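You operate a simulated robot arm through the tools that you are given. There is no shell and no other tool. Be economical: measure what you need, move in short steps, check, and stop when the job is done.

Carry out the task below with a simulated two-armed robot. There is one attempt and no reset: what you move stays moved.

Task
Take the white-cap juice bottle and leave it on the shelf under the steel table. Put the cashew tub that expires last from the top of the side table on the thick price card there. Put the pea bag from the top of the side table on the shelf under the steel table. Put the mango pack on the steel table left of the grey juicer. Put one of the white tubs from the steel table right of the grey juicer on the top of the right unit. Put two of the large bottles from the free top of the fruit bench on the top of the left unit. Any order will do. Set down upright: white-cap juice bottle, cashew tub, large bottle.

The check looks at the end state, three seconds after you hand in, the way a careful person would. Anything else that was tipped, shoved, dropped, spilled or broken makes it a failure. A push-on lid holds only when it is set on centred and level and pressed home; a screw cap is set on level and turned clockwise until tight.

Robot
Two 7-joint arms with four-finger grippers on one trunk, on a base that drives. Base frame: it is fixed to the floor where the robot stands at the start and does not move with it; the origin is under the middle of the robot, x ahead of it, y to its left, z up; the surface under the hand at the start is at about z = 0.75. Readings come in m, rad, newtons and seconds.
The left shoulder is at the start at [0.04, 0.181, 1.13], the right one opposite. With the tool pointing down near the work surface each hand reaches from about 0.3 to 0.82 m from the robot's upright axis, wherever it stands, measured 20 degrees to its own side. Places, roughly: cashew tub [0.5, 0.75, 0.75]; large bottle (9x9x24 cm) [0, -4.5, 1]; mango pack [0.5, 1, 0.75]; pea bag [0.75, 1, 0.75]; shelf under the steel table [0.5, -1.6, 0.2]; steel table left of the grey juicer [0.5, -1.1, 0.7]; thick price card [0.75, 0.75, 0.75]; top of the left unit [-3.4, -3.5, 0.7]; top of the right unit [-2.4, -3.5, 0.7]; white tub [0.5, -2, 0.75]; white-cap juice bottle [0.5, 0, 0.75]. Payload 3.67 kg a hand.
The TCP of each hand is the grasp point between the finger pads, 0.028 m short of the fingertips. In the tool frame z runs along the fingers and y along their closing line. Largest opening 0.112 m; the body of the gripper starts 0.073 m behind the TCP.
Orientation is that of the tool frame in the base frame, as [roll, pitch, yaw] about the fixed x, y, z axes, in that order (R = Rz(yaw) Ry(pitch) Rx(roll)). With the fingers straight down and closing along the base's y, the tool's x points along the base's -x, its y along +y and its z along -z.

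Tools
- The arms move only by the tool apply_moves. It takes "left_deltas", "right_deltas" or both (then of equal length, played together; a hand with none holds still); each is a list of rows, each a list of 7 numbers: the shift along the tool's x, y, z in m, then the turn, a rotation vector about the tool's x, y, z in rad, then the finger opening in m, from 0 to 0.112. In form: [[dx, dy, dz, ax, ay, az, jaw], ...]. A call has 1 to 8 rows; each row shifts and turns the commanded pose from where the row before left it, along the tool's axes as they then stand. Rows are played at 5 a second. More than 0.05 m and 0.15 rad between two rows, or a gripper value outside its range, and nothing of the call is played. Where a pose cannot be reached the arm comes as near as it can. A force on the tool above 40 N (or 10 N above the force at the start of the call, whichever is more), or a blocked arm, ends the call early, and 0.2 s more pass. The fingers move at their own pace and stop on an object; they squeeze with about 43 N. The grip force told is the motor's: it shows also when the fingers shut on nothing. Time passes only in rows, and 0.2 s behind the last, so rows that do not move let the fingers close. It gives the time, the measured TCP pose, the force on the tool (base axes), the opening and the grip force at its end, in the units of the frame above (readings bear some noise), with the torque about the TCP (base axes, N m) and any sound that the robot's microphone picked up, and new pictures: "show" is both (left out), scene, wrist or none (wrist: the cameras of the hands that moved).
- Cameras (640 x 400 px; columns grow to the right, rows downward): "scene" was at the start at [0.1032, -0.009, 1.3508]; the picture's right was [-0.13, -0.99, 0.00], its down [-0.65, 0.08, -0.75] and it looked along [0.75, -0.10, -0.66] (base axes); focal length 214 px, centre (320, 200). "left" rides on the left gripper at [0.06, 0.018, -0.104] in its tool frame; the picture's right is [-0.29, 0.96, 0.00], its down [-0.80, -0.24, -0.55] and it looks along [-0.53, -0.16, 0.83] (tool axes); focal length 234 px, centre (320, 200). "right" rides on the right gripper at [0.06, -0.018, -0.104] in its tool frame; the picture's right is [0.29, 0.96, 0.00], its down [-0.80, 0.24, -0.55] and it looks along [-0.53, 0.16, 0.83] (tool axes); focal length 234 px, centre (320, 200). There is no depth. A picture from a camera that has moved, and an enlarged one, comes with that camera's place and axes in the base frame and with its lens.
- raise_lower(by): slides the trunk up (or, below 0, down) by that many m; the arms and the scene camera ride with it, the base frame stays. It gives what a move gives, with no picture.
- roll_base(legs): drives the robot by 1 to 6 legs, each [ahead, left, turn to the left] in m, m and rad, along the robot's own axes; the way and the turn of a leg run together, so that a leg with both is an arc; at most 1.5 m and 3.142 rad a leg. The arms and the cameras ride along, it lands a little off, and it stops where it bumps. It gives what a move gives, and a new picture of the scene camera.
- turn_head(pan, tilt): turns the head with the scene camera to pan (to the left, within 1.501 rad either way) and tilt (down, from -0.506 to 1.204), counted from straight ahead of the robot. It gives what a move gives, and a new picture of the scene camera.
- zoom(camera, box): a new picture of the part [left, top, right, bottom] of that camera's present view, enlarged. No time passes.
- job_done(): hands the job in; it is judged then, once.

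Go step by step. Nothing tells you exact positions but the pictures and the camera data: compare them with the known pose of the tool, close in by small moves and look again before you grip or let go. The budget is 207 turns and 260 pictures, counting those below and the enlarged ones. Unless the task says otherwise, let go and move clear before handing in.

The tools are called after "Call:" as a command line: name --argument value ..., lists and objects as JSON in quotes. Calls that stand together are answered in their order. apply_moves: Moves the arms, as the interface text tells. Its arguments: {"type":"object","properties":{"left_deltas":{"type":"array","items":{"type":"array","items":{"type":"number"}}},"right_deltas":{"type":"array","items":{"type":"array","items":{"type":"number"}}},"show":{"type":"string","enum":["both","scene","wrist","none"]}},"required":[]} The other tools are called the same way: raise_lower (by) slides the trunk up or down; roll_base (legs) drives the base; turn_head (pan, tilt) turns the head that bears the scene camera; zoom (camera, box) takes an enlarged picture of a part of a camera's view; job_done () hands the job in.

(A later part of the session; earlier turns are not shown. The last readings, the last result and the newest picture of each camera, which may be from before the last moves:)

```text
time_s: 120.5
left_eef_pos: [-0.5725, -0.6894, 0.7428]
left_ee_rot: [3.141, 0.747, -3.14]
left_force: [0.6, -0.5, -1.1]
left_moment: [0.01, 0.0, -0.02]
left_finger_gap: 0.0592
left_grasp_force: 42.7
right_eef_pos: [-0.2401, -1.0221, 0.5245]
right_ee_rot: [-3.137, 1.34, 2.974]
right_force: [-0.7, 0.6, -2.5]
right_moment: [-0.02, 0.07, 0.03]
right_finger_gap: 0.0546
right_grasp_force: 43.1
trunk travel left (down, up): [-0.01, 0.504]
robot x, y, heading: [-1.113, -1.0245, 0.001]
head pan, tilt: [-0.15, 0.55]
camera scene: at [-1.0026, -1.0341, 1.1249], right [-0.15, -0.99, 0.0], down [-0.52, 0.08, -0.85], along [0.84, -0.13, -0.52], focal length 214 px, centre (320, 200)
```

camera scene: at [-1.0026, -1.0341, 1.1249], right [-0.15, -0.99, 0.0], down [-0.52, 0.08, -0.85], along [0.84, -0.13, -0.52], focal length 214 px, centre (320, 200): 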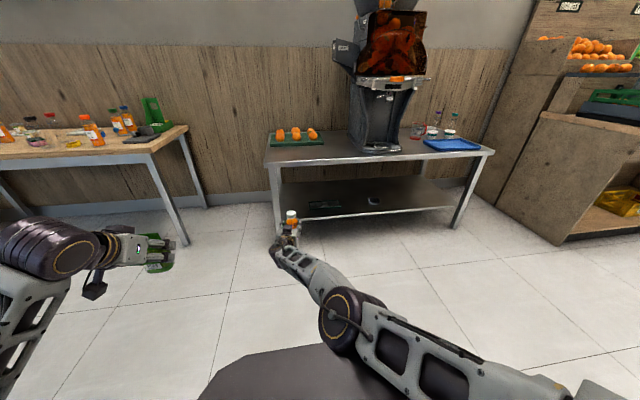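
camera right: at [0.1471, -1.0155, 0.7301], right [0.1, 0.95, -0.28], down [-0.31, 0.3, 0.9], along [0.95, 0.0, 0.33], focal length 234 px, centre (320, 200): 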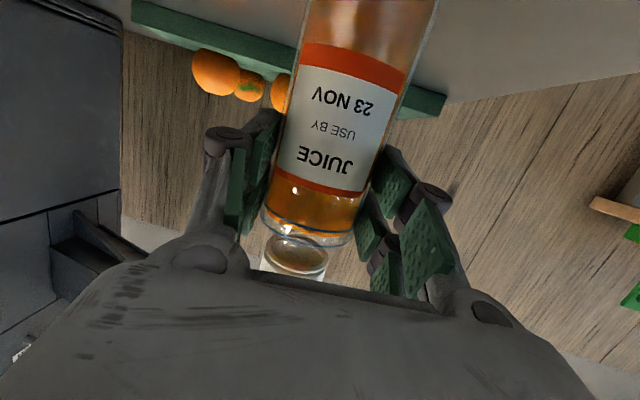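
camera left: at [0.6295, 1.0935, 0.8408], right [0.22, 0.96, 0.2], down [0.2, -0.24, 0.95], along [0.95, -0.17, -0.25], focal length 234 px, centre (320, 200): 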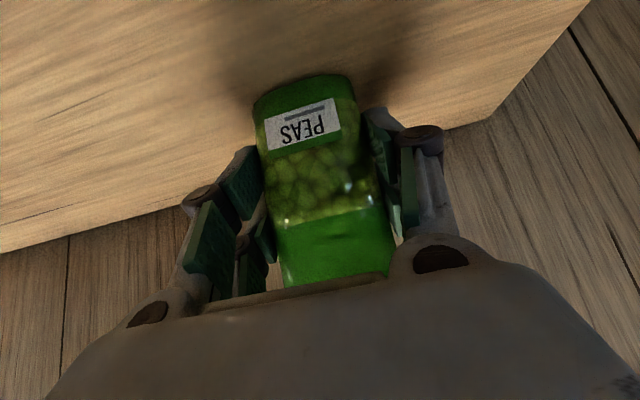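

Call:
zoom --camera "scene" --box '[250, 110, 510, 260]'

Call:
zoom --camera "right" --box '[0, 0, 640, 400]'

```text
2.46 times, centred on (380, 185) of scene
camera zoom: at [-1.0026, -1.0341, 1.1249], right [-0.15, -0.99, 0.0], down [-0.52, 0.08, -0.85], along [0.84, -0.13, -0.52], focal length 528 px, centre (172, 237)
```

zoom: 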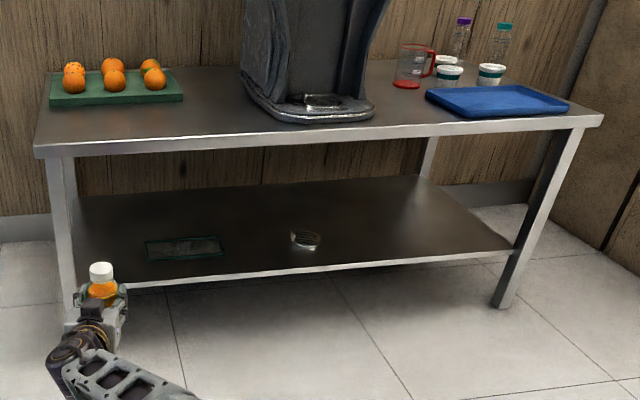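

```text
1.00 times, centred on (320, 200) of right (not enlarged: the box is as wide or as high as the picture)
camera zoom: at [-0.3577, -1.0213, 0.4897], right [0.1, 0.95, -0.28], down [-0.31, 0.3, 0.9], along [0.95, 0.0, 0.33], focal length 234 px, centre (320, 200)
```

zoom: 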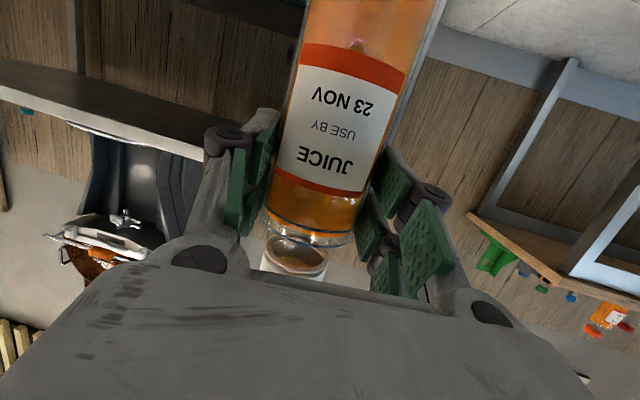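

The shelf (z≈0.23) is free right of a small round item at y≈-1.68, so I'll put the bottle near (0.33, -1.9). I roll right, lower the right hand and raise the left.

Call:
apply_moves --right_deltas '[[0.049, 0, 0, 0, 0, 0, 0.03], [0.049, 0, 0, 0, 0, 0, 0.03], [0.049, 0, 0, 0, 0, 0, 0.03], [0.03, 0, 0, 0, 0, 0, 0.03], [0, 0, 0, 0, 0, 0, 0.03]]' --left_deltas '[[-0.0307, 0, -0.0329, 0, 0, 0, 0.03], [-0.0307, 0, -0.0329, 0, 0, 0, 0.03], [-0.0307, 0, -0.0329, 0, 0, 0, 0.03], [-0.0307, 0, -0.0329, 0, 0, 0, 0.03], [0, 0, 0, 0, 0, 0, 0.03]]' --show "none"

Call:
roll_base --legs '[[0, -0.88, 0]]'

```text
time_s: 121.7
left_eef_pos: [-0.5735, -0.6883, 0.924]
left_ee_rot: [-3.14, 0.748, -3.139]
left_force: [0.2, 0.5, -0.8]
left_moment: [-0.02, 0.01, 0.0]
left_finger_gap: 0.0593
left_grasp_force: 43.1
right_eef_pos: [-0.3059, -1.0442, 0.406]
right_ee_rot: [-3.134, 1.341, 2.973]
right_force: [0.8, -1.0, -3.1]
right_moment: [-0.02, 0.03, 0.0]
right_finger_gap: 0.0544
right_grasp_force: 42.8
right hand out of reach, approached as far as the arm can: row 1, 2, 3, 4
trunk travel left (down, up): [-0.01, 0.504]
robot x, y, heading: [-1.1086, -1.0237, 0.006]
head pan, tilt: [-0.15, 0.55]
```

```text
time_s: 126.5
left_eef_pos: [-0.5703, -1.562, 0.9248]
left_ee_rot: [3.141, 0.748, -3.135]
left_force: [0.1, -0.3, -0.5]
left_moment: [0.02, 0.01, 0.0]
left_finger_gap: 0.0593
left_grasp_force: 43.0
right_eef_pos: [-0.3011, -1.9149, 0.407]
right_ee_rot: [-3.136, 1.337, 2.977]
right_force: [0.5, 0.8, -2.6]
right_moment: [0.03, 0.04, 0.0]
right_finger_gap: 0.0547
right_grasp_force: 43.8
trunk travel left (down, up): [-0.01, 0.504]
robot x, y, heading: [-1.1064, -1.8969, 0.005]
head pan, tilt: [-0.15, 0.55]
camera scene: at [-0.9981, -1.9088, 1.1249], right [-0.14, -0.99, 0.0], down [-0.52, 0.07, -0.85], along [0.84, -0.12, -0.52], focal length 214 px, centre (320, 200)
```

scene: 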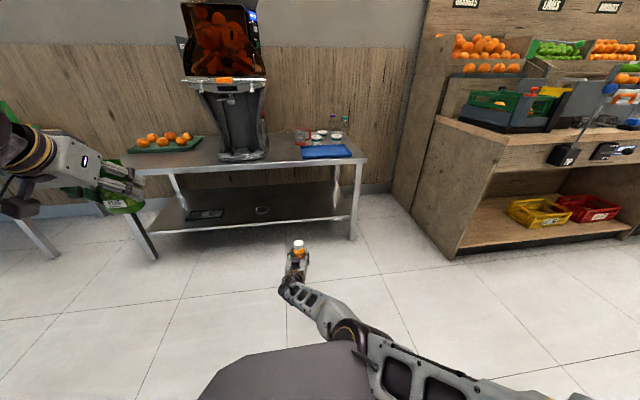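

Call:
apply_moves --right_deltas '[[0.036, 0.005, -0.03, 0, 0, 0, 0.03], [0.036, 0.005, -0.03, 0, 0, 0, 0.03], [0, 0, 0, 0, 0, 0, 0.03]]' --show "wrist"

```text
time_s: 127.3
left_eef_pos: [-0.5697, -1.5612, 0.9233]
left_ee_rot: [-3.14, 0.746, -3.132]
left_force: [-0.3, -0.1, -1.2]
left_moment: [-0.03, 0.02, 0.01]
left_finger_gap: 0.0593
left_grasp_force: 43.0
right_eef_pos: [-0.374, -1.8932, 0.3486]
right_ee_rot: [-3.138, 1.34, 2.977]
right_force: [1.4, 0.3, -2.6]
right_moment: [0.03, 0.06, 0.0]
right_finger_gap: 0.0545
right_grasp_force: 43.2
trunk travel left (down, up): [-0.01, 0.504]
robot x, y, heading: [-1.108, -1.8991, 0.008]
head pan, tilt: [-0.15, 0.55]
camera right: at [-0.4907, -1.8922, 0.3151], right [0.1, 0.95, -0.28], down [-0.31, 0.3, 0.9], along [0.95, 0.0, 0.33], focal length 234 px, centre (320, 200)
```

right: 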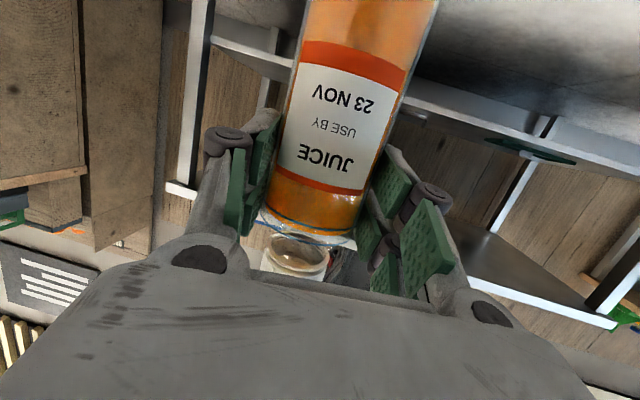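

Call:
zoom --camera "right" --box '[380, 60, 640, 220]'

Call:
zoom --camera "scene" --box '[120, 140, 380, 300]'

```text
2.46 times, centred on (510, 140) of right
camera zoom: at [-0.4907, -1.8922, 0.3151], right [0.1, 0.95, -0.28], down [-0.31, 0.3, 0.9], along [0.95, 0.0, 0.33], focal length 576 px, centre (-148, 348)
```

zoom: 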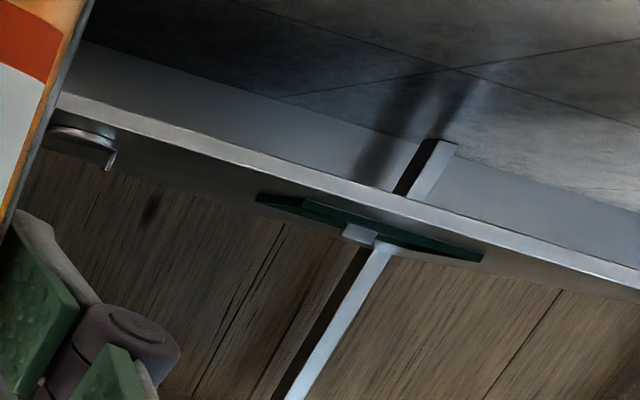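

```text
2.46 times, centred on (250, 220) of scene
camera zoom: at [-0.9979, -1.9087, 1.1249], right [-0.14, -0.99, 0.0], down [-0.52, 0.07, -0.85], along [0.84, -0.12, -0.52], focal length 528 px, centre (492, 151)
```

zoom: 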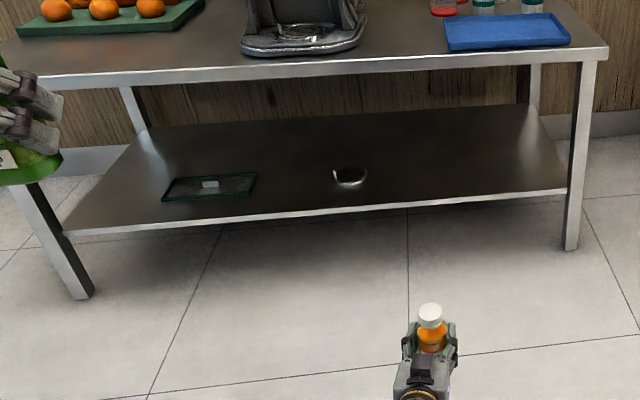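

The gap between the green tray (to y -1.39) and the round item (from y -1.62) suits, and it keeps the left hand clear of the juicer. I roll to y≈-1.505 and then ahead.

Call:
roll_base --legs '[[0, 0.39, 0], [0.4, 0, 0]]'

Call:
zoom --camera "right" --box '[0, 0, 640, 400]'

```text
time_s: 131.9
left_eef_pos: [-0.1798, -1.1616, 0.9237]
left_ee_rot: [-3.141, 0.746, -3.128]
left_force: [-0.4, -0.4, -0.6]
left_moment: [0.01, 0.03, 0.0]
left_finger_gap: 0.0593
left_grasp_force: 43.0
right_eef_pos: [0.0188, -1.4918, 0.3495]
right_ee_rot: [-3.135, 1.339, 2.985]
right_force: [0.6, -0.2, -2.2]
right_moment: [0.01, 0.0, 0.01]
right_finger_gap: 0.0548
right_grasp_force: 43.3
trunk travel left (down, up): [-0.01, 0.504]
robot x, y, heading: [-0.713, -1.5006, 0.015]
head pan, tilt: [-0.15, 0.55]
camera scene: at [-0.6058, -1.5109, 1.1249], right [-0.14, -0.99, 0.0], down [-0.52, 0.07, -0.85], along [0.84, -0.12, -0.52], focal length 214 px, centre (320, 200)
```

scene: 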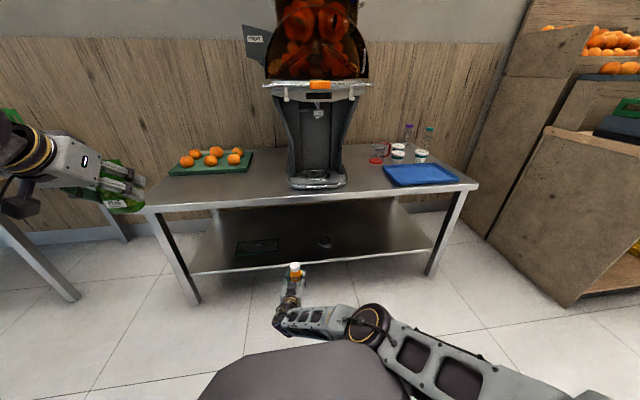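

```text
1.00 times, centred on (320, 200) of right (not enlarged: the box is as wide or as high as the picture)
camera zoom: at [-0.0988, -1.4918, 0.3148], right [0.09, 0.96, -0.28], down [-0.31, 0.3, 0.9], along [0.95, 0.01, 0.32], focal length 234 px, centre (320, 200)
```

zoom: 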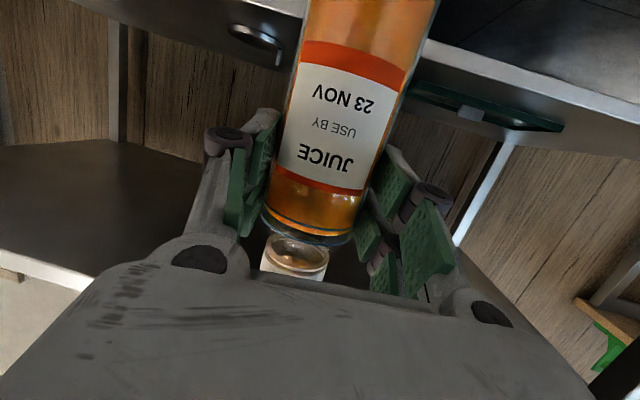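

Call:
roll_base --legs '[[0.27, -0.014, 0]]'

Call:
zoom --camera "right" --box '[0, 0, 640, 400]'

```text
time_s: 133.9
left_eef_pos: [0.097, -1.172, 0.9233]
left_ee_rot: [3.141, 0.747, -3.13]
left_force: [-0.2, 0.0, -0.5]
left_moment: [0.01, 0.02, 0.01]
left_finger_gap: 0.0592
left_grasp_force: 43.1
right_eef_pos: [0.2939, -1.5028, 0.3491]
right_ee_rot: [-3.134, 1.34, 2.985]
right_force: [-0.1, -0.1, -3.2]
right_moment: [-0.01, 0.02, 0.0]
right_finger_gap: 0.0546
right_grasp_force: 43.1
trunk travel left (down, up): [-0.01, 0.504]
robot x, y, heading: [-0.439, -1.5117, 0.014]
head pan, tilt: [-0.15, 0.55]
camera scene: at [-0.3292, -1.5215, 1.1248], right [-0.14, -0.99, 0.0], down [-0.52, 0.07, -0.85], along [0.84, -0.12, -0.52], focal length 214 px, centre (320, 200)
```

scene: 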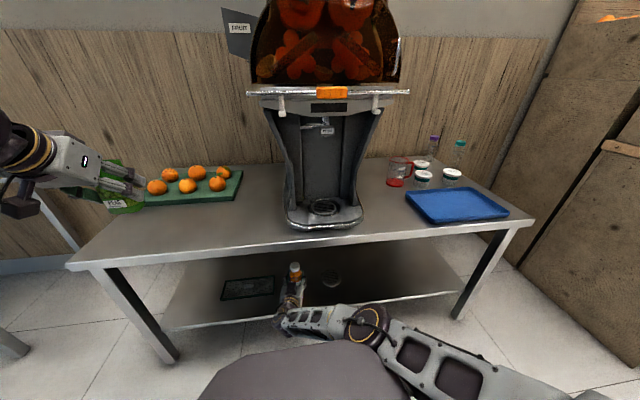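

```text
1.00 times, centred on (320, 200) of right (not enlarged: the box is as wide or as high as the picture)
camera zoom: at [0.1775, -1.5031, 0.3145], right [0.09, 0.96, -0.28], down [-0.31, 0.3, 0.9], along [0.95, 0.01, 0.32], focal length 234 px, centre (320, 200)
```

zoom: 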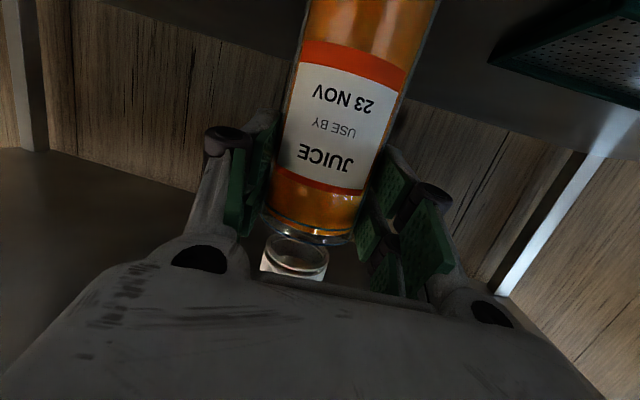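

The bottle hovers over the shelf. I lower it in small steps.

Call:
apply_moves --right_deltas '[[0.006, 0, 0.0014, 0, 0, 0, 0.03], [0.006, 0, 0.0014, 0, 0, 0, 0.03], [0, 0, 0, 0, 0, 0, 0.03]]' --show "none"

Call:
apply_moves --right_deltas '[[0.005, 0, 0.0012, 0, 0, 0, 0.03], [0.004, 0, 0.001, 0, 0, 0, 0.03], [0, 0, 0, 0, 0, 0, 0.03]]' --show "none"

Call:
zoom --camera "scene" --box '[240, 240, 340, 340]'

```text
time_s: 134.9
left_eef_pos: [0.0961, -1.1726, 0.9228]
left_ee_rot: [3.141, 0.749, -3.128]
left_force: [-0.4, -0.8, -2.2]
left_moment: [-0.02, 0.04, 0.0]
left_finger_gap: 0.0592
left_grasp_force: 43.1
right_eef_pos: [0.3248, -1.5187, 0.3692]
right_ee_rot: [-3.136, 1.387, 2.965]
right_force: [0.1, -0.3, -2.2]
right_moment: [0.05, 0.05, 0.01]
right_finger_gap: 0.0546
right_grasp_force: 42.9
trunk travel left (down, up): [-0.01, 0.504]
robot x, y, heading: [-0.4381, -1.5121, 0.015]
head pan, tilt: [-0.15, 0.55]
stopped in row 3 (right hand): the arm was blocked; the commanded pose is now the measured one
```

```text
time_s: 135.7
left_eef_pos: [0.0952, -1.1723, 0.9249]
left_ee_rot: [-3.141, 0.748, -3.13]
left_force: [0.5, -0.4, -0.9]
left_moment: [0.01, 0.0, -0.02]
left_finger_gap: 0.0592
left_grasp_force: 43.6
right_eef_pos: [0.3245, -1.5257, 0.368]
right_ee_rot: [-3.118, 1.394, 2.982]
right_force: [-0.8, 0.1, -2.9]
right_moment: [0.03, 0.05, -0.01]
right_finger_gap: 0.0548
right_grasp_force: 43.4
right hand out of reach, approached as far as the arm can: row 1
trunk travel left (down, up): [-0.01, 0.504]
robot x, y, heading: [-0.4418, -1.5152, 0.01]
head pan, tilt: [-0.15, 0.55]
```

```text
4.00 times, centred on (290, 290) of scene
camera zoom: at [-0.3299, -1.5216, 1.125], right [-0.14, -0.99, 0.0], down [-0.52, 0.07, -0.85], along [0.84, -0.12, -0.52], focal length 858 px, centre (440, -160)
```

zoom: 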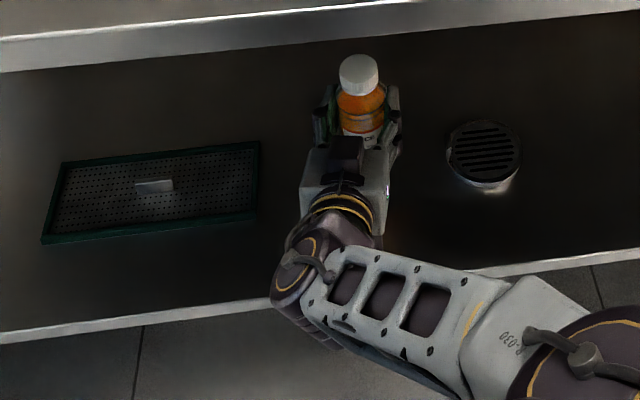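

The arm is at its outer reach here. I retract slightly, restore the pitch and bring the base forward instead.

Call:
apply_moves --right_deltas '[[0.016, 0, -0.022, 0, 0.027, 0, 0.03], [0.016, 0, -0.022, 0, 0.027, 0, 0.03], [0.016, 0, -0.022, 0, 0, 0, 0.03], [0, 0, 0, 0, 0, 0, 0.03]]' --show "wrist"

```text
time_s: 136.7
left_eef_pos: [0.097, -1.1717, 0.9243]
left_ee_rot: [3.141, 0.747, -3.131]
left_force: [-0.7, 0.2, -1.1]
left_moment: [0.02, 0.0, 0.02]
left_finger_gap: 0.0594
left_grasp_force: 43.2
right_eef_pos: [0.2467, -1.5061, 0.3273]
right_ee_rot: [-3.126, 1.333, 2.975]
right_force: [0.3, -0.4, -2.4]
right_moment: [0.02, 0.03, 0.02]
right_finger_gap: 0.0546
right_grasp_force: 43.3
trunk travel left (down, up): [-0.01, 0.504]
robot x, y, heading: [-0.4359, -1.511, 0.016]
head pan, tilt: [-0.15, 0.55]
camera right: at [0.1298, -1.5047, 0.2942], right [0.1, 0.95, -0.28], down [-0.3, 0.3, 0.91], along [0.95, -0.01, 0.32], focal length 234 px, centre (320, 200)
```

right: 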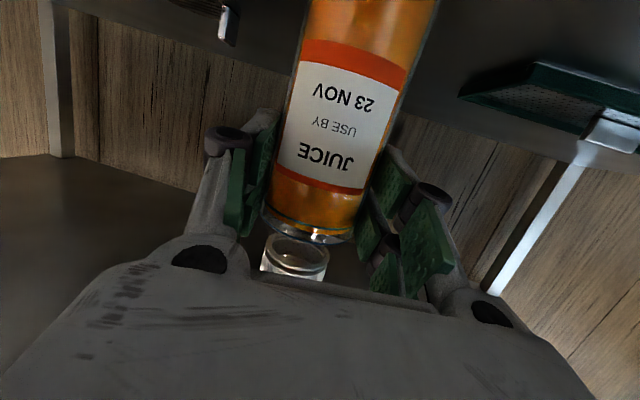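

Now the hand is low enough (bottle bottom about 0.23). I raise the trunk slightly, go 5 cm deeper, then lower with the trunk.

Call:
raise_lower --by 0.015

Call:
roll_base --legs '[[0.05, 0, 0]]'

Call:
raise_lower --by -0.018

```text
time_s: 137.3
left_eef_pos: [0.0962, -1.172, 0.9379]
left_ee_rot: [3.141, 0.746, -3.131]
left_force: [1.0, 0.7, -1.9]
left_moment: [0.01, -0.02, -0.01]
left_finger_gap: 0.0594
left_grasp_force: 42.4
right_eef_pos: [0.2481, -1.5061, 0.3416]
right_ee_rot: [-3.128, 1.331, 2.974]
right_force: [0.2, 0.4, -2.7]
right_moment: [0.0, 0.03, 0.01]
right_finger_gap: 0.0545
right_grasp_force: 43.0
trunk travel left (down, up): [-0.025, 0.489]
robot x, y, heading: [-0.4378, -1.5114, 0.009]
head pan, tilt: [-0.15, 0.55]
```

```text
time_s: 138.2
left_eef_pos: [0.1471, -1.1699, 0.9377]
left_ee_rot: [-3.141, 0.745, -3.131]
left_force: [0.4, 0.3, -0.5]
left_moment: [0.04, 0.02, 0.0]
left_finger_gap: 0.0595
left_grasp_force: 43.0
right_eef_pos: [0.2973, -1.5056, 0.3421]
right_ee_rot: [-3.127, 1.329, 2.976]
right_force: [-0.6, 0.5, -3.4]
right_moment: [-0.01, 0.03, 0.0]
right_finger_gap: 0.0546
right_grasp_force: 42.9
trunk travel left (down, up): [-0.025, 0.489]
robot x, y, heading: [-0.3862, -1.5095, 0.016]
head pan, tilt: [-0.15, 0.55]
camera scene: at [-0.2782, -1.5207, 1.139], right [-0.14, -0.99, 0.0], down [-0.52, 0.07, -0.85], along [0.84, -0.12, -0.52], focal length 214 px, centre (320, 200)
```

scene: 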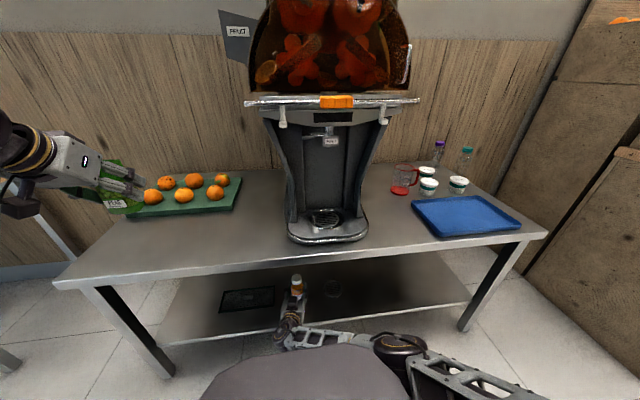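

```text
time_s: 138.9
left_eef_pos: [0.1454, -1.171, 0.9217]
left_ee_rot: [-3.14, 0.747, -3.129]
left_force: [0.0, -0.6, -0.9]
left_moment: [-0.01, -0.01, 0.01]
left_finger_gap: 0.059
left_grasp_force: 43.0
right_eef_pos: [0.297, -1.505, 0.3254]
right_ee_rot: [-3.13, 1.33, 2.973]
right_force: [1.0, 0.8, -3.4]
right_moment: [0.03, 0.07, 0.02]
right_finger_gap: 0.0547
right_grasp_force: 42.5
trunk travel left (down, up): [-0.007, 0.507]
robot x, y, heading: [-0.3937, -1.5082, 0.009]
head pan, tilt: [-0.15, 0.55]
```

Call:
zoom --camera "scene" --box '[240, 250, 340, 350]'

Call:
zoom --camera "right" --box '[200, 0, 520, 200]'

```text
4.00 times, centred on (290, 300) of scene
camera zoom: at [-0.2799, -1.521, 1.1221], right [-0.14, -0.99, 0.0], down [-0.52, 0.07, -0.85], along [0.84, -0.12, -0.52], focal length 858 px, centre (440, -200)
```

zoom: 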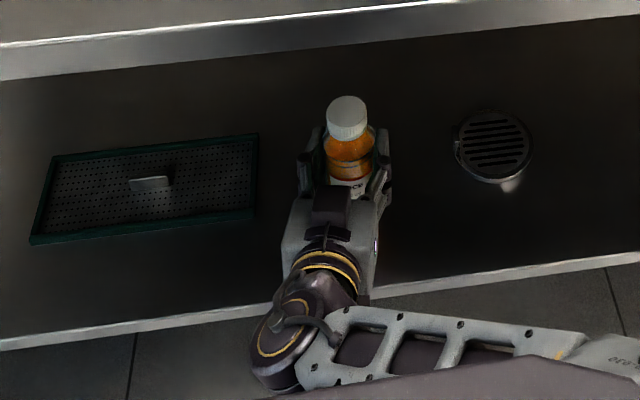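

```text
2.00 times, centred on (360, 100) of right
camera zoom: at [0.1802, -1.5037, 0.2915], right [0.1, 0.95, -0.28], down [-0.3, 0.3, 0.91], along [0.95, -0.01, 0.32], focal length 468 px, centre (240, 400)
```

zoom: 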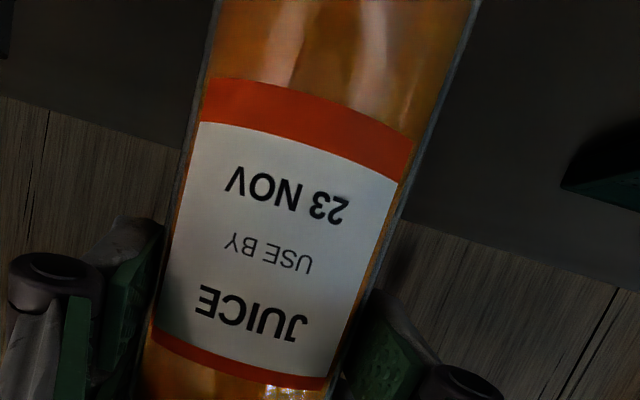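

Call:
raise_lower --by -0.007

Call:
apply_moves --right_deltas '[[0.005, 0, -0.003, 0, 0, 0, 0.03], [0, 0, 0, 0, 0, 0, 0.03]]' --show "none"

```text
time_s: 139.4
left_eef_pos: [0.1461, -1.1712, 0.9157]
left_ee_rot: [-3.141, 0.747, -3.128]
left_force: [0.3, 0.5, -0.5]
left_moment: [-0.02, 0.0, -0.02]
left_finger_gap: 0.0592
left_grasp_force: 42.3
right_eef_pos: [0.2976, -1.5049, 0.319]
right_ee_rot: [-3.13, 1.329, 2.974]
right_force: [0.1, 0.5, -2.3]
right_moment: [0.0, 0.04, -0.03]
right_finger_gap: 0.0548
right_grasp_force: 42.8
trunk travel left (down, up): [0.0, 0.514]
robot x, y, heading: [-0.3916, -1.509, 0.015]
head pan, tilt: [-0.15, 0.55]
```

```text
time_s: 140.1
left_eef_pos: [0.1456, -1.1701, 0.916]
left_ee_rot: [3.14, 0.748, -3.131]
left_force: [0.9, 0.0, -0.2]
left_moment: [0.0, 0.01, -0.01]
left_finger_gap: 0.0593
left_grasp_force: 43.2
right_eef_pos: [0.2936, -1.5031, 0.3159]
right_ee_rot: [-3.129, 1.334, 2.973]
right_force: [2.5, -0.3, 5.2]
right_moment: [-0.03, -0.47, -0.02]
right_finger_gap: 0.0544
right_grasp_force: 43.3
trunk travel left (down, up): [0.0, 0.514]
robot x, y, heading: [-0.3884, -1.5117, 0.01]
head pan, tilt: [-0.15, 0.55]
```

Contact with the shelf. I open the fingers and look.

Call:
apply_moves --right_deltas '[[0, 0, 0, 0, 0, 0, 0.07], [0, 0, 0, 0, 0, 0, 0.1], [0, 0, 0, 0, 0, 0, 0.1]]' --show "wrist"

Call:
zoom --camera "scene" --box '[240, 250, 340, 350]'

```text
time_s: 140.8
left_eef_pos: [0.1468, -1.1704, 0.9147]
left_ee_rot: [-3.14, 0.748, -3.129]
left_force: [0.7, -0.8, -1.1]
left_moment: [0.0, 0.01, 0.06]
left_finger_gap: 0.059
left_grasp_force: 43.1
right_eef_pos: [0.2947, -1.505, 0.3144]
right_ee_rot: [-3.128, 1.332, 2.974]
right_force: [0.5, -0.7, 0.1]
right_moment: [0.02, 0.0, -0.03]
right_finger_gap: 0.1
right_grasp_force: 0.1
trunk travel left (down, up): [0.0, 0.514]
robot x, y, heading: [-0.3858, -1.5097, 0.016]
head pan, tilt: [-0.15, 0.55]
camera right: at [0.1761, -1.5034, 0.2814], right [0.1, 0.95, -0.28], down [-0.3, 0.3, 0.91], along [0.95, -0.01, 0.32], focal length 234 px, centre (320, 200)
```

right: 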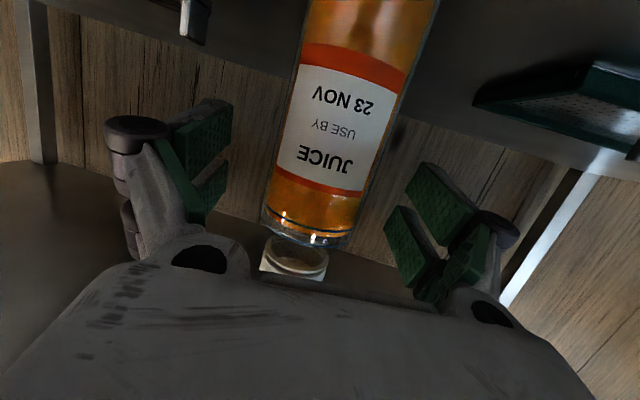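

```text
4.00 times, centred on (290, 300) of scene
camera zoom: at [-0.2799, -1.5209, 1.1161], right [-0.14, -0.99, 0.0], down [-0.52, 0.07, -0.85], along [0.84, -0.12, -0.52], focal length 858 px, centre (440, -200)
```

zoom: 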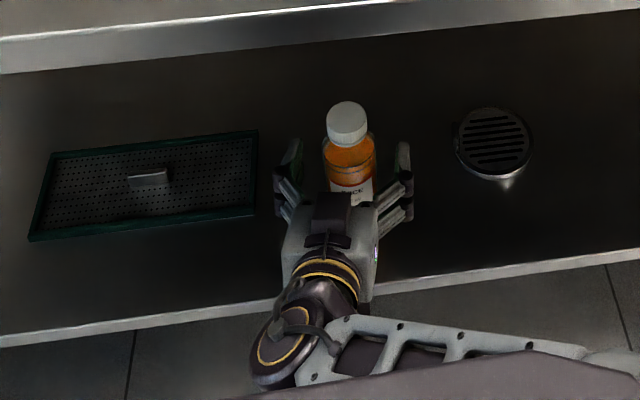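

Released and upright. I back straight out.

Call:
roll_base --legs '[[-0.6, 0, 0]]'

Call:
zoom --camera "scene" --box '[120, 120, 480, 320]'

```text
time_s: 144.4
left_eef_pos: [-0.46, -1.1777, 0.9155]
left_ee_rot: [3.141, 0.747, -3.128]
left_force: [0.2, 0.8, -1.8]
left_moment: [0.02, -0.02, 0.02]
left_finger_gap: 0.0594
left_grasp_force: 43.0
right_eef_pos: [-0.3139, -1.5126, 0.3142]
right_ee_rot: [-3.129, 1.331, 2.974]
right_force: [0.2, -0.3, -0.2]
right_moment: [-0.04, 0.03, -0.01]
right_finger_gap: 0.1002
right_grasp_force: 0.1
trunk travel left (down, up): [0.0, 0.514]
robot x, y, heading: [-0.9926, -1.5193, 0.012]
head pan, tilt: [-0.15, 0.55]
camera scene: at [-0.8868, -1.5285, 1.1161], right [-0.14, -0.99, 0.0], down [-0.52, 0.07, -0.85], along [0.84, -0.12, -0.52], focal length 214 px, centre (320, 200)
```

scene: 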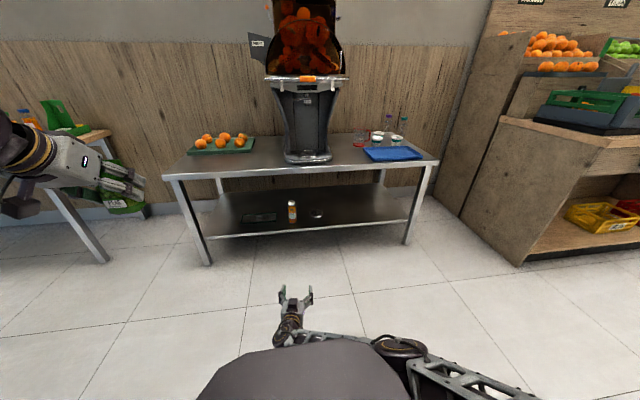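

```text
1.78 times, centred on (300, 220) of scene
camera zoom: at [-0.8868, -1.5285, 1.1161], right [-0.14, -0.99, 0.0], down [-0.52, 0.07, -0.85], along [0.84, -0.12, -0.52], focal length 381 px, centre (356, 164)
```

zoom: 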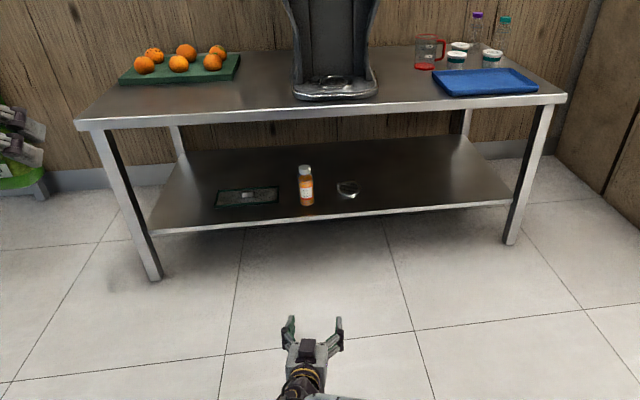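

The bottle stands on the shelf. For the pea bag I'll use the left arm: first roll right to y≈-2.14 and extend and lower the left hand in free space.

Call:
roll_base --legs '[[0, -0.62, 0]]'

Call:
apply_moves --left_deltas '[[-0.031, 0, 0.029, 0, 0, 0, 0.03], [-0.031, 0, 0.029, 0, 0, 0, 0.03], [-0.031, 0, 0.029, 0, 0, 0, 0.03], [-0.031, 0, 0.029, 0, 0, 0, 0.03], [0.0313, 0, 0.0336, 0, 0, 0, 0.03], [0.0313, 0, 0.0336, 0, 0, 0, 0.03], [0.0313, 0, 0.0336, 0, 0, 0, 0.03], [0.0313, 0, 0.0336, 0, 0, 0, 0.03]]' --right_deltas '[[0, 0, 0, 0, 0, 0, 0.05], [0, 0, 0, 0, 0, 0, 0.0], [0, 0, 0, 0, 0, 0, 0.0], [0, 0, 0, 0, 0, 0, 0.0], [0, 0, 0, 0, 0, 0, 0.0], [0, 0, 0, 0, 0, 0, 0.0], [0, 0, 0, 0, 0, 0, 0.0], [0, 0, 0, 0, 0, 0, 0.0]]' --show "scene"

```text
time_s: 147.9
left_eef_pos: [-0.4521, -1.8012, 0.9147]
left_ee_rot: [3.141, 0.748, -3.129]
left_force: [0.5, -0.1, -0.4]
left_moment: [0.01, 0.0, 0.03]
left_finger_gap: 0.0593
left_grasp_force: 43.0
right_eef_pos: [-0.3047, -2.1344, 0.3155]
right_ee_rot: [-3.132, 1.332, 2.974]
right_force: [-0.7, -0.7, -0.5]
right_moment: [0.01, -0.03, 0.01]
right_finger_gap: 0.1001
right_grasp_force: 0.0
trunk travel left (down, up): [0.0, 0.514]
robot x, y, heading: [-0.9889, -2.1416, 0.015]
head pan, tilt: [-0.15, 0.55]
camera scene: at [-0.8783, -2.1501, 1.1161], right [-0.14, -0.99, 0.0], down [-0.52, 0.07, -0.85], along [0.84, -0.12, -0.52], focal length 214 px, centre (320, 200)
```

scene: 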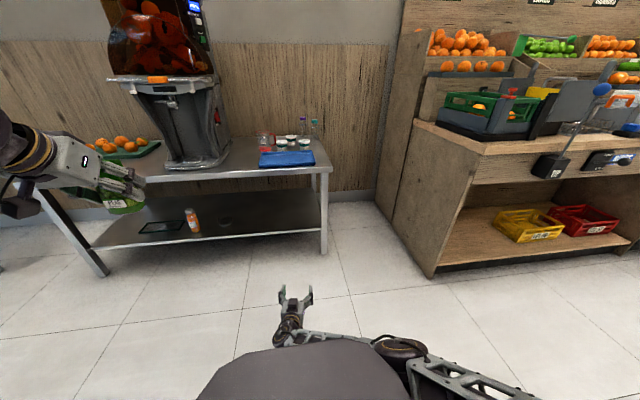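

```text
time_s: 149.7
left_eef_pos: [-0.2838, -1.7967, 0.7311]
left_ee_rot: [-3.141, 0.745, -3.127]
left_force: [0.8, -0.2, -0.7]
left_moment: [0.02, 0.03, -0.02]
left_finger_gap: 0.0594
left_grasp_force: 43.1
right_eef_pos: [-0.304, -2.1343, 0.3142]
right_ee_rot: [-3.129, 1.331, 2.975]
right_force: [1.4, 0.1, -0.4]
right_moment: [-0.02, 0.0, -0.02]
right_finger_gap: 0.0
right_grasp_force: 35.7
trunk travel left (down, up): [0.0, 0.514]
robot x, y, heading: [-0.9841, -2.1391, 0.011]
head pan, tilt: [-0.15, 0.55]
camera scene: at [-0.878, -2.1496, 1.1161], right [-0.14, -0.99, 0.0], down [-0.52, 0.07, -0.85], along [0.84, -0.12, -0.52], focal length 214 px, centre (320, 200)
```

scene: 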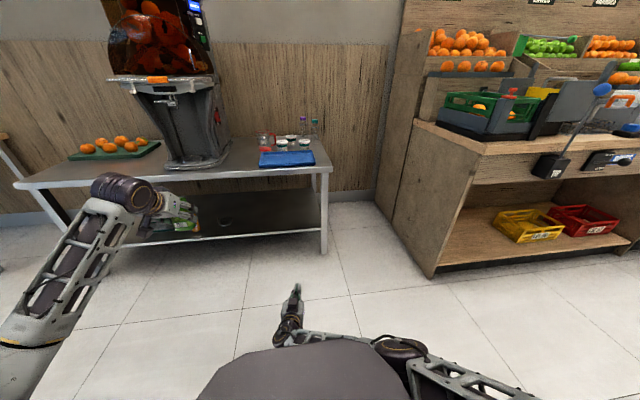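

Call:
apply_moves --left_deltas '[[0.032, 0, 0.034, 0, 0, 0, 0.03], [0.032, 0, 0.034, 0, 0, 0, 0.03], [0.032, 0, 0.034, 0, 0, 0, 0.03], [0.032, 0, 0.034, 0, 0, 0, 0.03], [0.032, 0, 0.034, 0, 0, 0, 0.03], [0.032, 0, 0.034, 0, 0, 0, 0.03], [0.032, 0, 0.034, 0, 0, 0, 0.03], [0.032, 0, 0.034, 0, 0, 0, 0.03]]' --show "scene"

```text
time_s: 151.5
left_eef_pos: [-0.2883, -1.7996, 0.3559]
left_ee_rot: [-3.141, 0.748, -3.129]
left_force: [0.7, 0.1, -0.2]
left_moment: [0.0, 0.03, -0.02]
left_finger_gap: 0.0594
left_grasp_force: 42.8
right_eef_pos: [-0.3046, -2.1341, 0.3143]
right_ee_rot: [-3.128, 1.329, 2.975]
right_force: [-0.3, -0.5, -0.2]
right_moment: [-0.02, -0.03, 0.0]
right_finger_gap: 0.0002
right_grasp_force: 35.8
trunk travel left (down, up): [0.0, 0.514]
robot x, y, heading: [-0.9851, -2.1358, 0.013]
head pan, tilt: [-0.15, 0.55]
camera scene: at [-0.8781, -2.1497, 1.1161], right [-0.14, -0.99, 0.0], down [-0.52, 0.07, -0.85], along [0.84, -0.12, -0.52], focal length 214 px, centre (320, 200)
```

scene: 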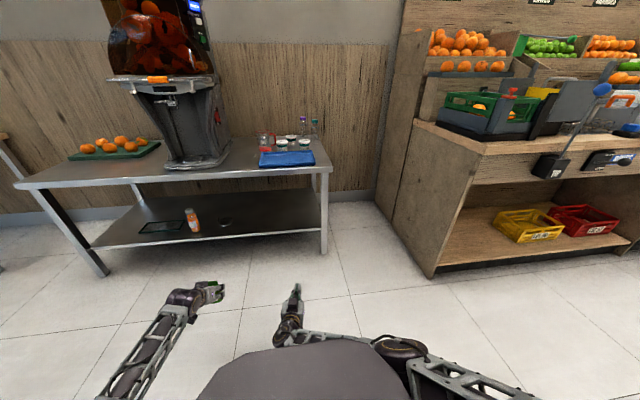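

The left arm reaches down well. I drive ahead so that the bag enters over the shelf.

Call:
roll_base --legs '[[0.42, 0, 0]]'

Call:
zoom --camera "left" --box '[0, 0, 640, 400]'

```text
time_s: 154.2
left_eef_pos: [0.1358, -1.7929, 0.3573]
left_ee_rot: [-3.141, 0.747, -3.128]
left_force: [0.3, -0.1, -0.6]
left_moment: [0.01, -0.02, 0.03]
left_finger_gap: 0.0597
left_grasp_force: 43.7
right_eef_pos: [0.1185, -2.127, 0.3137]
right_ee_rot: [-3.131, 1.33, 2.977]
right_force: [0.3, 0.6, 0.7]
right_moment: [0.0, 0.0, 0.0]
right_finger_gap: 0.0
right_grasp_force: 35.6
trunk travel left (down, up): [0.0, 0.514]
robot x, y, heading: [-0.5627, -2.1351, 0.011]
head pan, tilt: [-0.15, 0.55]
camera scene: at [-0.4534, -2.1438, 1.116], right [-0.14, -0.99, 0.0], down [-0.52, 0.07, -0.85], along [0.84, -0.12, -0.52], focal length 214 px, centre (320, 200)
```

scene: 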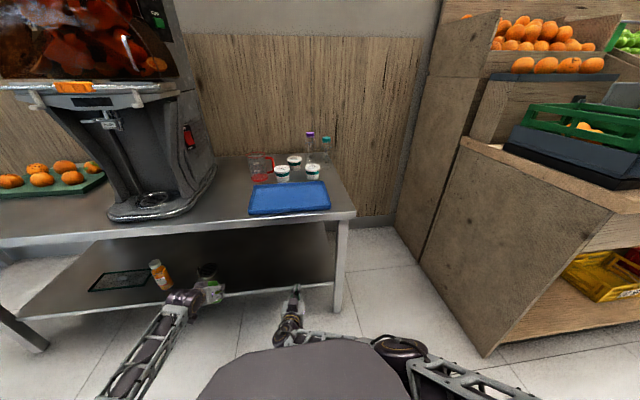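

```text
1.00 times, centred on (320, 200) of left (not enlarged: the box is as wide or as high as the picture)
camera zoom: at [0.0206, -1.777, 0.3923], right [0.2, 0.96, 0.2], down [0.21, -0.24, 0.95], along [0.96, -0.15, -0.25], focal length 234 px, centre (320, 200)
```

zoom: 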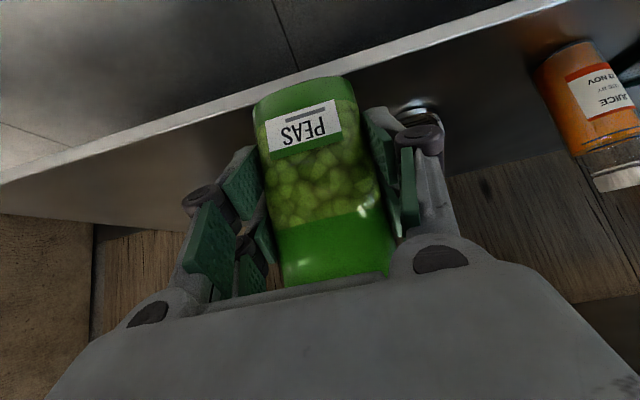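

Call:
roll_base --legs '[[0.155, -0.022, 0]]'

Call:
apply_moves --left_deltas '[[0.017, 0, 0.018, 0, 0, 0, 0.03], [0.017, 0, 0.018, 0, 0, 0, 0.03], [0.01, 0, 0.011, 0, 0, 0, 0.03], [0, 0, 0, 0, 0, 0, 0.03]]' --show "both"

```text
time_s: 155.6
left_eef_pos: [0.2915, -1.8139, 0.3568]
left_ee_rot: [3.141, 0.747, -3.13]
left_force: [-0.4, -0.6, -0.4]
left_moment: [0.02, -0.01, 0.0]
left_finger_gap: 0.0594
left_grasp_force: 43.1
right_eef_pos: [0.2743, -2.147, 0.3148]
right_ee_rot: [-3.128, 1.331, 2.976]
right_force: [0.5, -0.2, -1.0]
right_moment: [-0.03, -0.02, 0.0]
right_finger_gap: 0.0
right_grasp_force: 36.1
trunk travel left (down, up): [0.0, 0.514]
robot x, y, heading: [-0.4075, -2.1536, 0.013]
head pan, tilt: [-0.15, 0.55]
camera scene: at [-0.2984, -2.164, 1.116], right [-0.14, -0.99, 0.0], down [-0.52, 0.07, -0.85], along [0.84, -0.12, -0.52], focal length 214 px, centre (320, 200)
```

scene: 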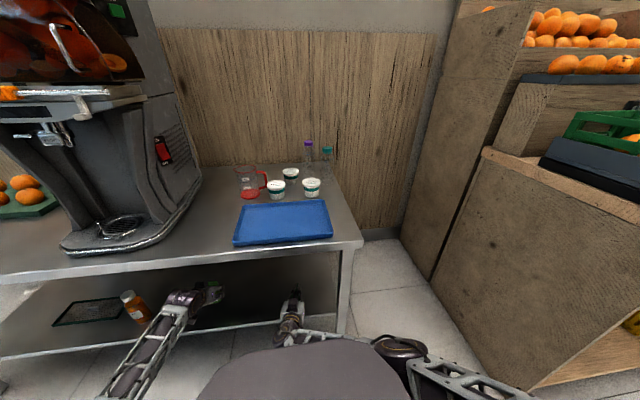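

```text
time_s: 156.6
left_eef_pos: [0.29, -1.8139, 0.2929]
left_ee_rot: [-3.139, 0.748, -3.128]
left_force: [0.7, -0.2, -1.1]
left_moment: [0.03, 0.03, 0.0]
left_finger_gap: 0.0591
left_grasp_force: 43.3
right_eef_pos: [0.2739, -2.1469, 0.3145]
right_ee_rot: [-3.13, 1.33, 2.976]
right_force: [0.0, 0.8, -0.7]
right_moment: [0.02, 0.03, 0.0]
right_finger_gap: 0.0001
right_grasp_force: 35.9
trunk travel left (down, up): [0.0, 0.514]
robot x, y, heading: [-0.4073, -2.1526, 0.009]
head pan, tilt: [-0.15, 0.55]
camera scene: at [-0.2991, -2.164, 1.1161], right [-0.14, -0.99, 0.0], down [-0.52, 0.07, -0.85], along [0.84, -0.12, -0.52], focal length 214 px, centre (320, 200)
camera left: at [0.1763, -1.7974, 0.3289], right [0.2, 0.96, 0.2], down [0.21, -0.24, 0.95], along [0.96, -0.15, -0.25], focal length 234 px, centre (320, 200)
```

scene: 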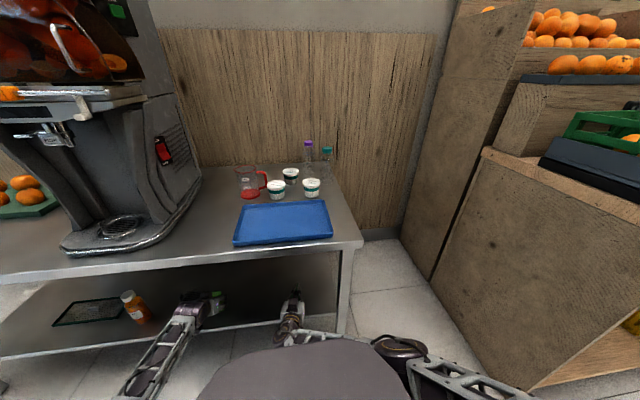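
left: 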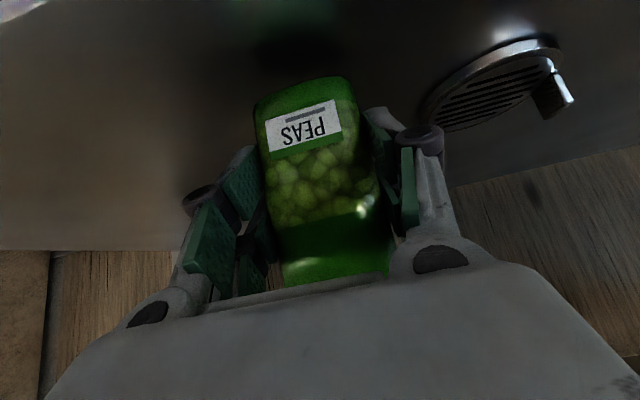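

Clear of the round item. I lower to contact.

Call:
apply_moves --left_deltas '[[0.0041, 0, 0.0044, 0, 0, 0, 0.03], [0.0041, 0, 0.0044, 0, 0, 0, 0.03], [0, 0, 0, 0, 0, 0, 0.03]]' --show "none"

Call:
apply_moves --left_deltas '[[0.0027, 0, 0.003, 0, 0, 0, 0.03], [0, 0, 0, 0, 0, 0, 0.03]]' --show "none"

```text
time_s: 157.4
left_eef_pos: [0.2897, -1.8137, 0.2809]
left_ee_rot: [3.141, 0.747, -3.13]
left_force: [1.0, 0.4, -0.9]
left_moment: [0.01, -0.01, 0.01]
left_finger_gap: 0.0594
left_grasp_force: 43.0
right_eef_pos: [0.2739, -2.1473, 0.3142]
right_ee_rot: [-3.128, 1.331, 2.976]
right_force: [0.8, -0.2, -0.1]
right_moment: [0.03, 0.02, -0.02]
right_finger_gap: 0.0002
right_grasp_force: 35.3
trunk travel left (down, up): [0.0, 0.514]
robot x, y, heading: [-0.411, -2.158, 0.01]
head pan, tilt: [-0.15, 0.55]
```

```text
time_s: 158.0
left_eef_pos: [0.2904, -1.8142, 0.276]
left_ee_rot: [-3.142, 0.746, -3.126]
left_force: [0.9, 0.3, -0.4]
left_moment: [0.03, -0.01, 0.0]
left_finger_gap: 0.0591
left_grasp_force: 43.4
right_eef_pos: [0.2758, -2.1484, 0.315]
right_ee_rot: [-3.129, 1.328, 2.975]
right_force: [0.7, 0.0, 0.5]
right_moment: [-0.01, -0.01, -0.01]
right_finger_gap: 0.0
right_grasp_force: 35.5
trunk travel left (down, up): [0.0, 0.514]
robot x, y, heading: [-0.4091, -2.1515, 0.016]
head pan, tilt: [-0.15, 0.55]
```

Call:
apply_moves --left_deltas '[[0.0027, 0, 0.003, 0, 0, 0, 0.03], [0.002, 0, 0.0022, 0, 0, 0, 0.03], [0, 0, 0, 0, 0, 0, 0.03]]' --show "wrist"

```text
time_s: 158.8
left_eef_pos: [0.2918, -1.8142, 0.2761]
left_ee_rot: [-3.142, 0.755, -3.13]
left_force: [-1.4, 2.6, 26.0]
left_moment: [0.05, 0.4, 0.01]
left_finger_gap: 0.0592
left_grasp_force: 43.0
right_eef_pos: [0.274, -2.1484, 0.3163]
right_ee_rot: [-3.136, 1.333, 2.969]
right_force: [0.1, 0.4, -0.6]
right_moment: [0.0, -0.01, 0.03]
right_finger_gap: 0.0
right_grasp_force: 35.5
trunk travel left (down, up): [0.0, 0.514]
robot x, y, heading: [-0.4089, -2.152, 0.011]
head pan, tilt: [-0.15, 0.55]
camera left: at [0.1779, -1.7985, 0.3097], right [0.2, 0.96, 0.2], down [0.2, -0.24, 0.95], along [0.96, -0.15, -0.24], focal length 234 px, centre (320, 200)
```

left: 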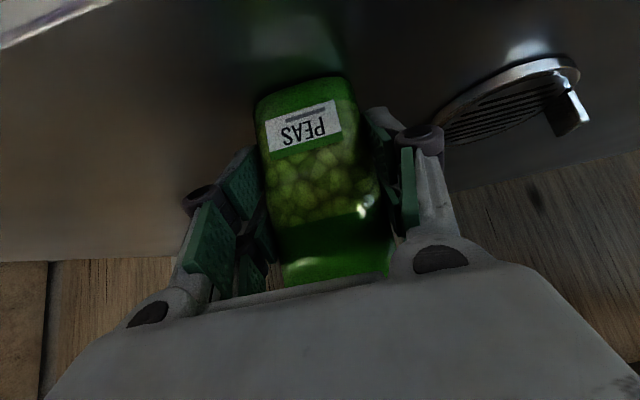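

Contact. I relieve, open, and retreat along the tool axis, then back out.

Call:
apply_moves --left_deltas '[[-0.002, 0, -0.0022, 0, 0, 0, 0.03], [0, 0, 0, 0, 0, 0, 0.07], [0, 0, 0, 0, 0, 0, 0.085], [0, 0, 0, 0, 0, 0, 0.085], [0, 0, -0.03, 0, 0, 0, 0.085], [0, 0, -0.04, 0, 0, 0, 0.085], [0, 0, -0.02, 0, 0, 0, 0.085]]' --show "wrist"

Call:
roll_base --legs '[[-0.55, 0, 0]]'

Call:
zoom --camera "scene" --box '[80, 100, 400, 300]'

```text
time_s: 160.4
left_eef_pos: [0.2297, -1.8139, 0.3394]
left_ee_rot: [3.141, 0.747, -3.128]
left_force: [0.7, 0.2, 0.3]
left_moment: [0.01, -0.01, -0.01]
left_finger_gap: 0.0851
left_grasp_force: 0.0
right_eef_pos: [0.2739, -2.148, 0.3156]
right_ee_rot: [-3.129, 1.333, 2.975]
right_force: [0.1, 0.4, -0.5]
right_moment: [0.01, -0.05, -0.01]
right_finger_gap: 0.0
right_grasp_force: 35.8
trunk travel left (down, up): [0.0, 0.514]
robot x, y, heading: [-0.4062, -2.1499, 0.014]
head pan, tilt: [-0.15, 0.55]
camera left: at [0.1151, -1.7978, 0.375], right [0.2, 0.96, 0.2], down [0.21, -0.24, 0.95], along [0.96, -0.15, -0.25], focal length 234 px, centre (320, 200)
```

left: 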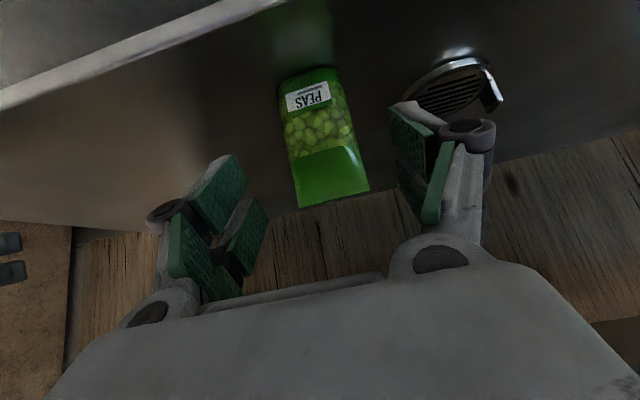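

```text
time_s: 163.7
left_eef_pos: [-0.3245, -1.8182, 0.3391]
left_ee_rot: [3.14, 0.747, -3.125]
left_force: [-0.3, -0.4, -0.3]
left_moment: [0.01, 0.02, -0.02]
left_finger_gap: 0.0849
left_grasp_force: 0.1
right_eef_pos: [-0.28, -2.1524, 0.3151]
right_ee_rot: [-3.129, 1.331, 2.979]
right_force: [0.2, -0.4, 1.2]
right_moment: [0.02, 0.01, -0.03]
right_finger_gap: 0.0003
right_grasp_force: 36.0
trunk travel left (down, up): [0.0, 0.514]
robot x, y, heading: [-0.9595, -2.1627, 0.013]
head pan, tilt: [-0.15, 0.55]
camera scene: at [-0.853, -2.1719, 1.1161], right [-0.13, -0.99, 0.0], down [-0.52, 0.07, -0.85], along [0.85, -0.11, -0.52], focal length 214 px, centre (320, 200)
```

scene: 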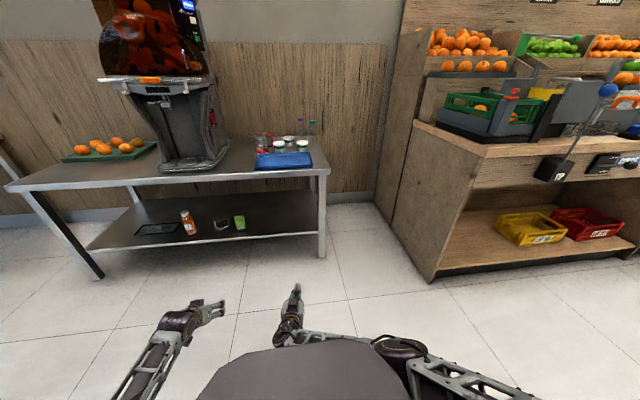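

```text
2.00 times, centred on (240, 200) of scene
camera zoom: at [-0.853, -2.1719, 1.1161], right [-0.13, -0.99, 0.0], down [-0.52, 0.07, -0.85], along [0.85, -0.11, -0.52], focal length 429 px, centre (480, 200)
```

zoom: 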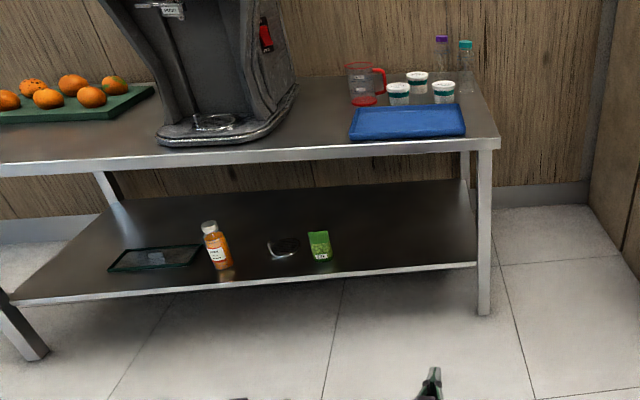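

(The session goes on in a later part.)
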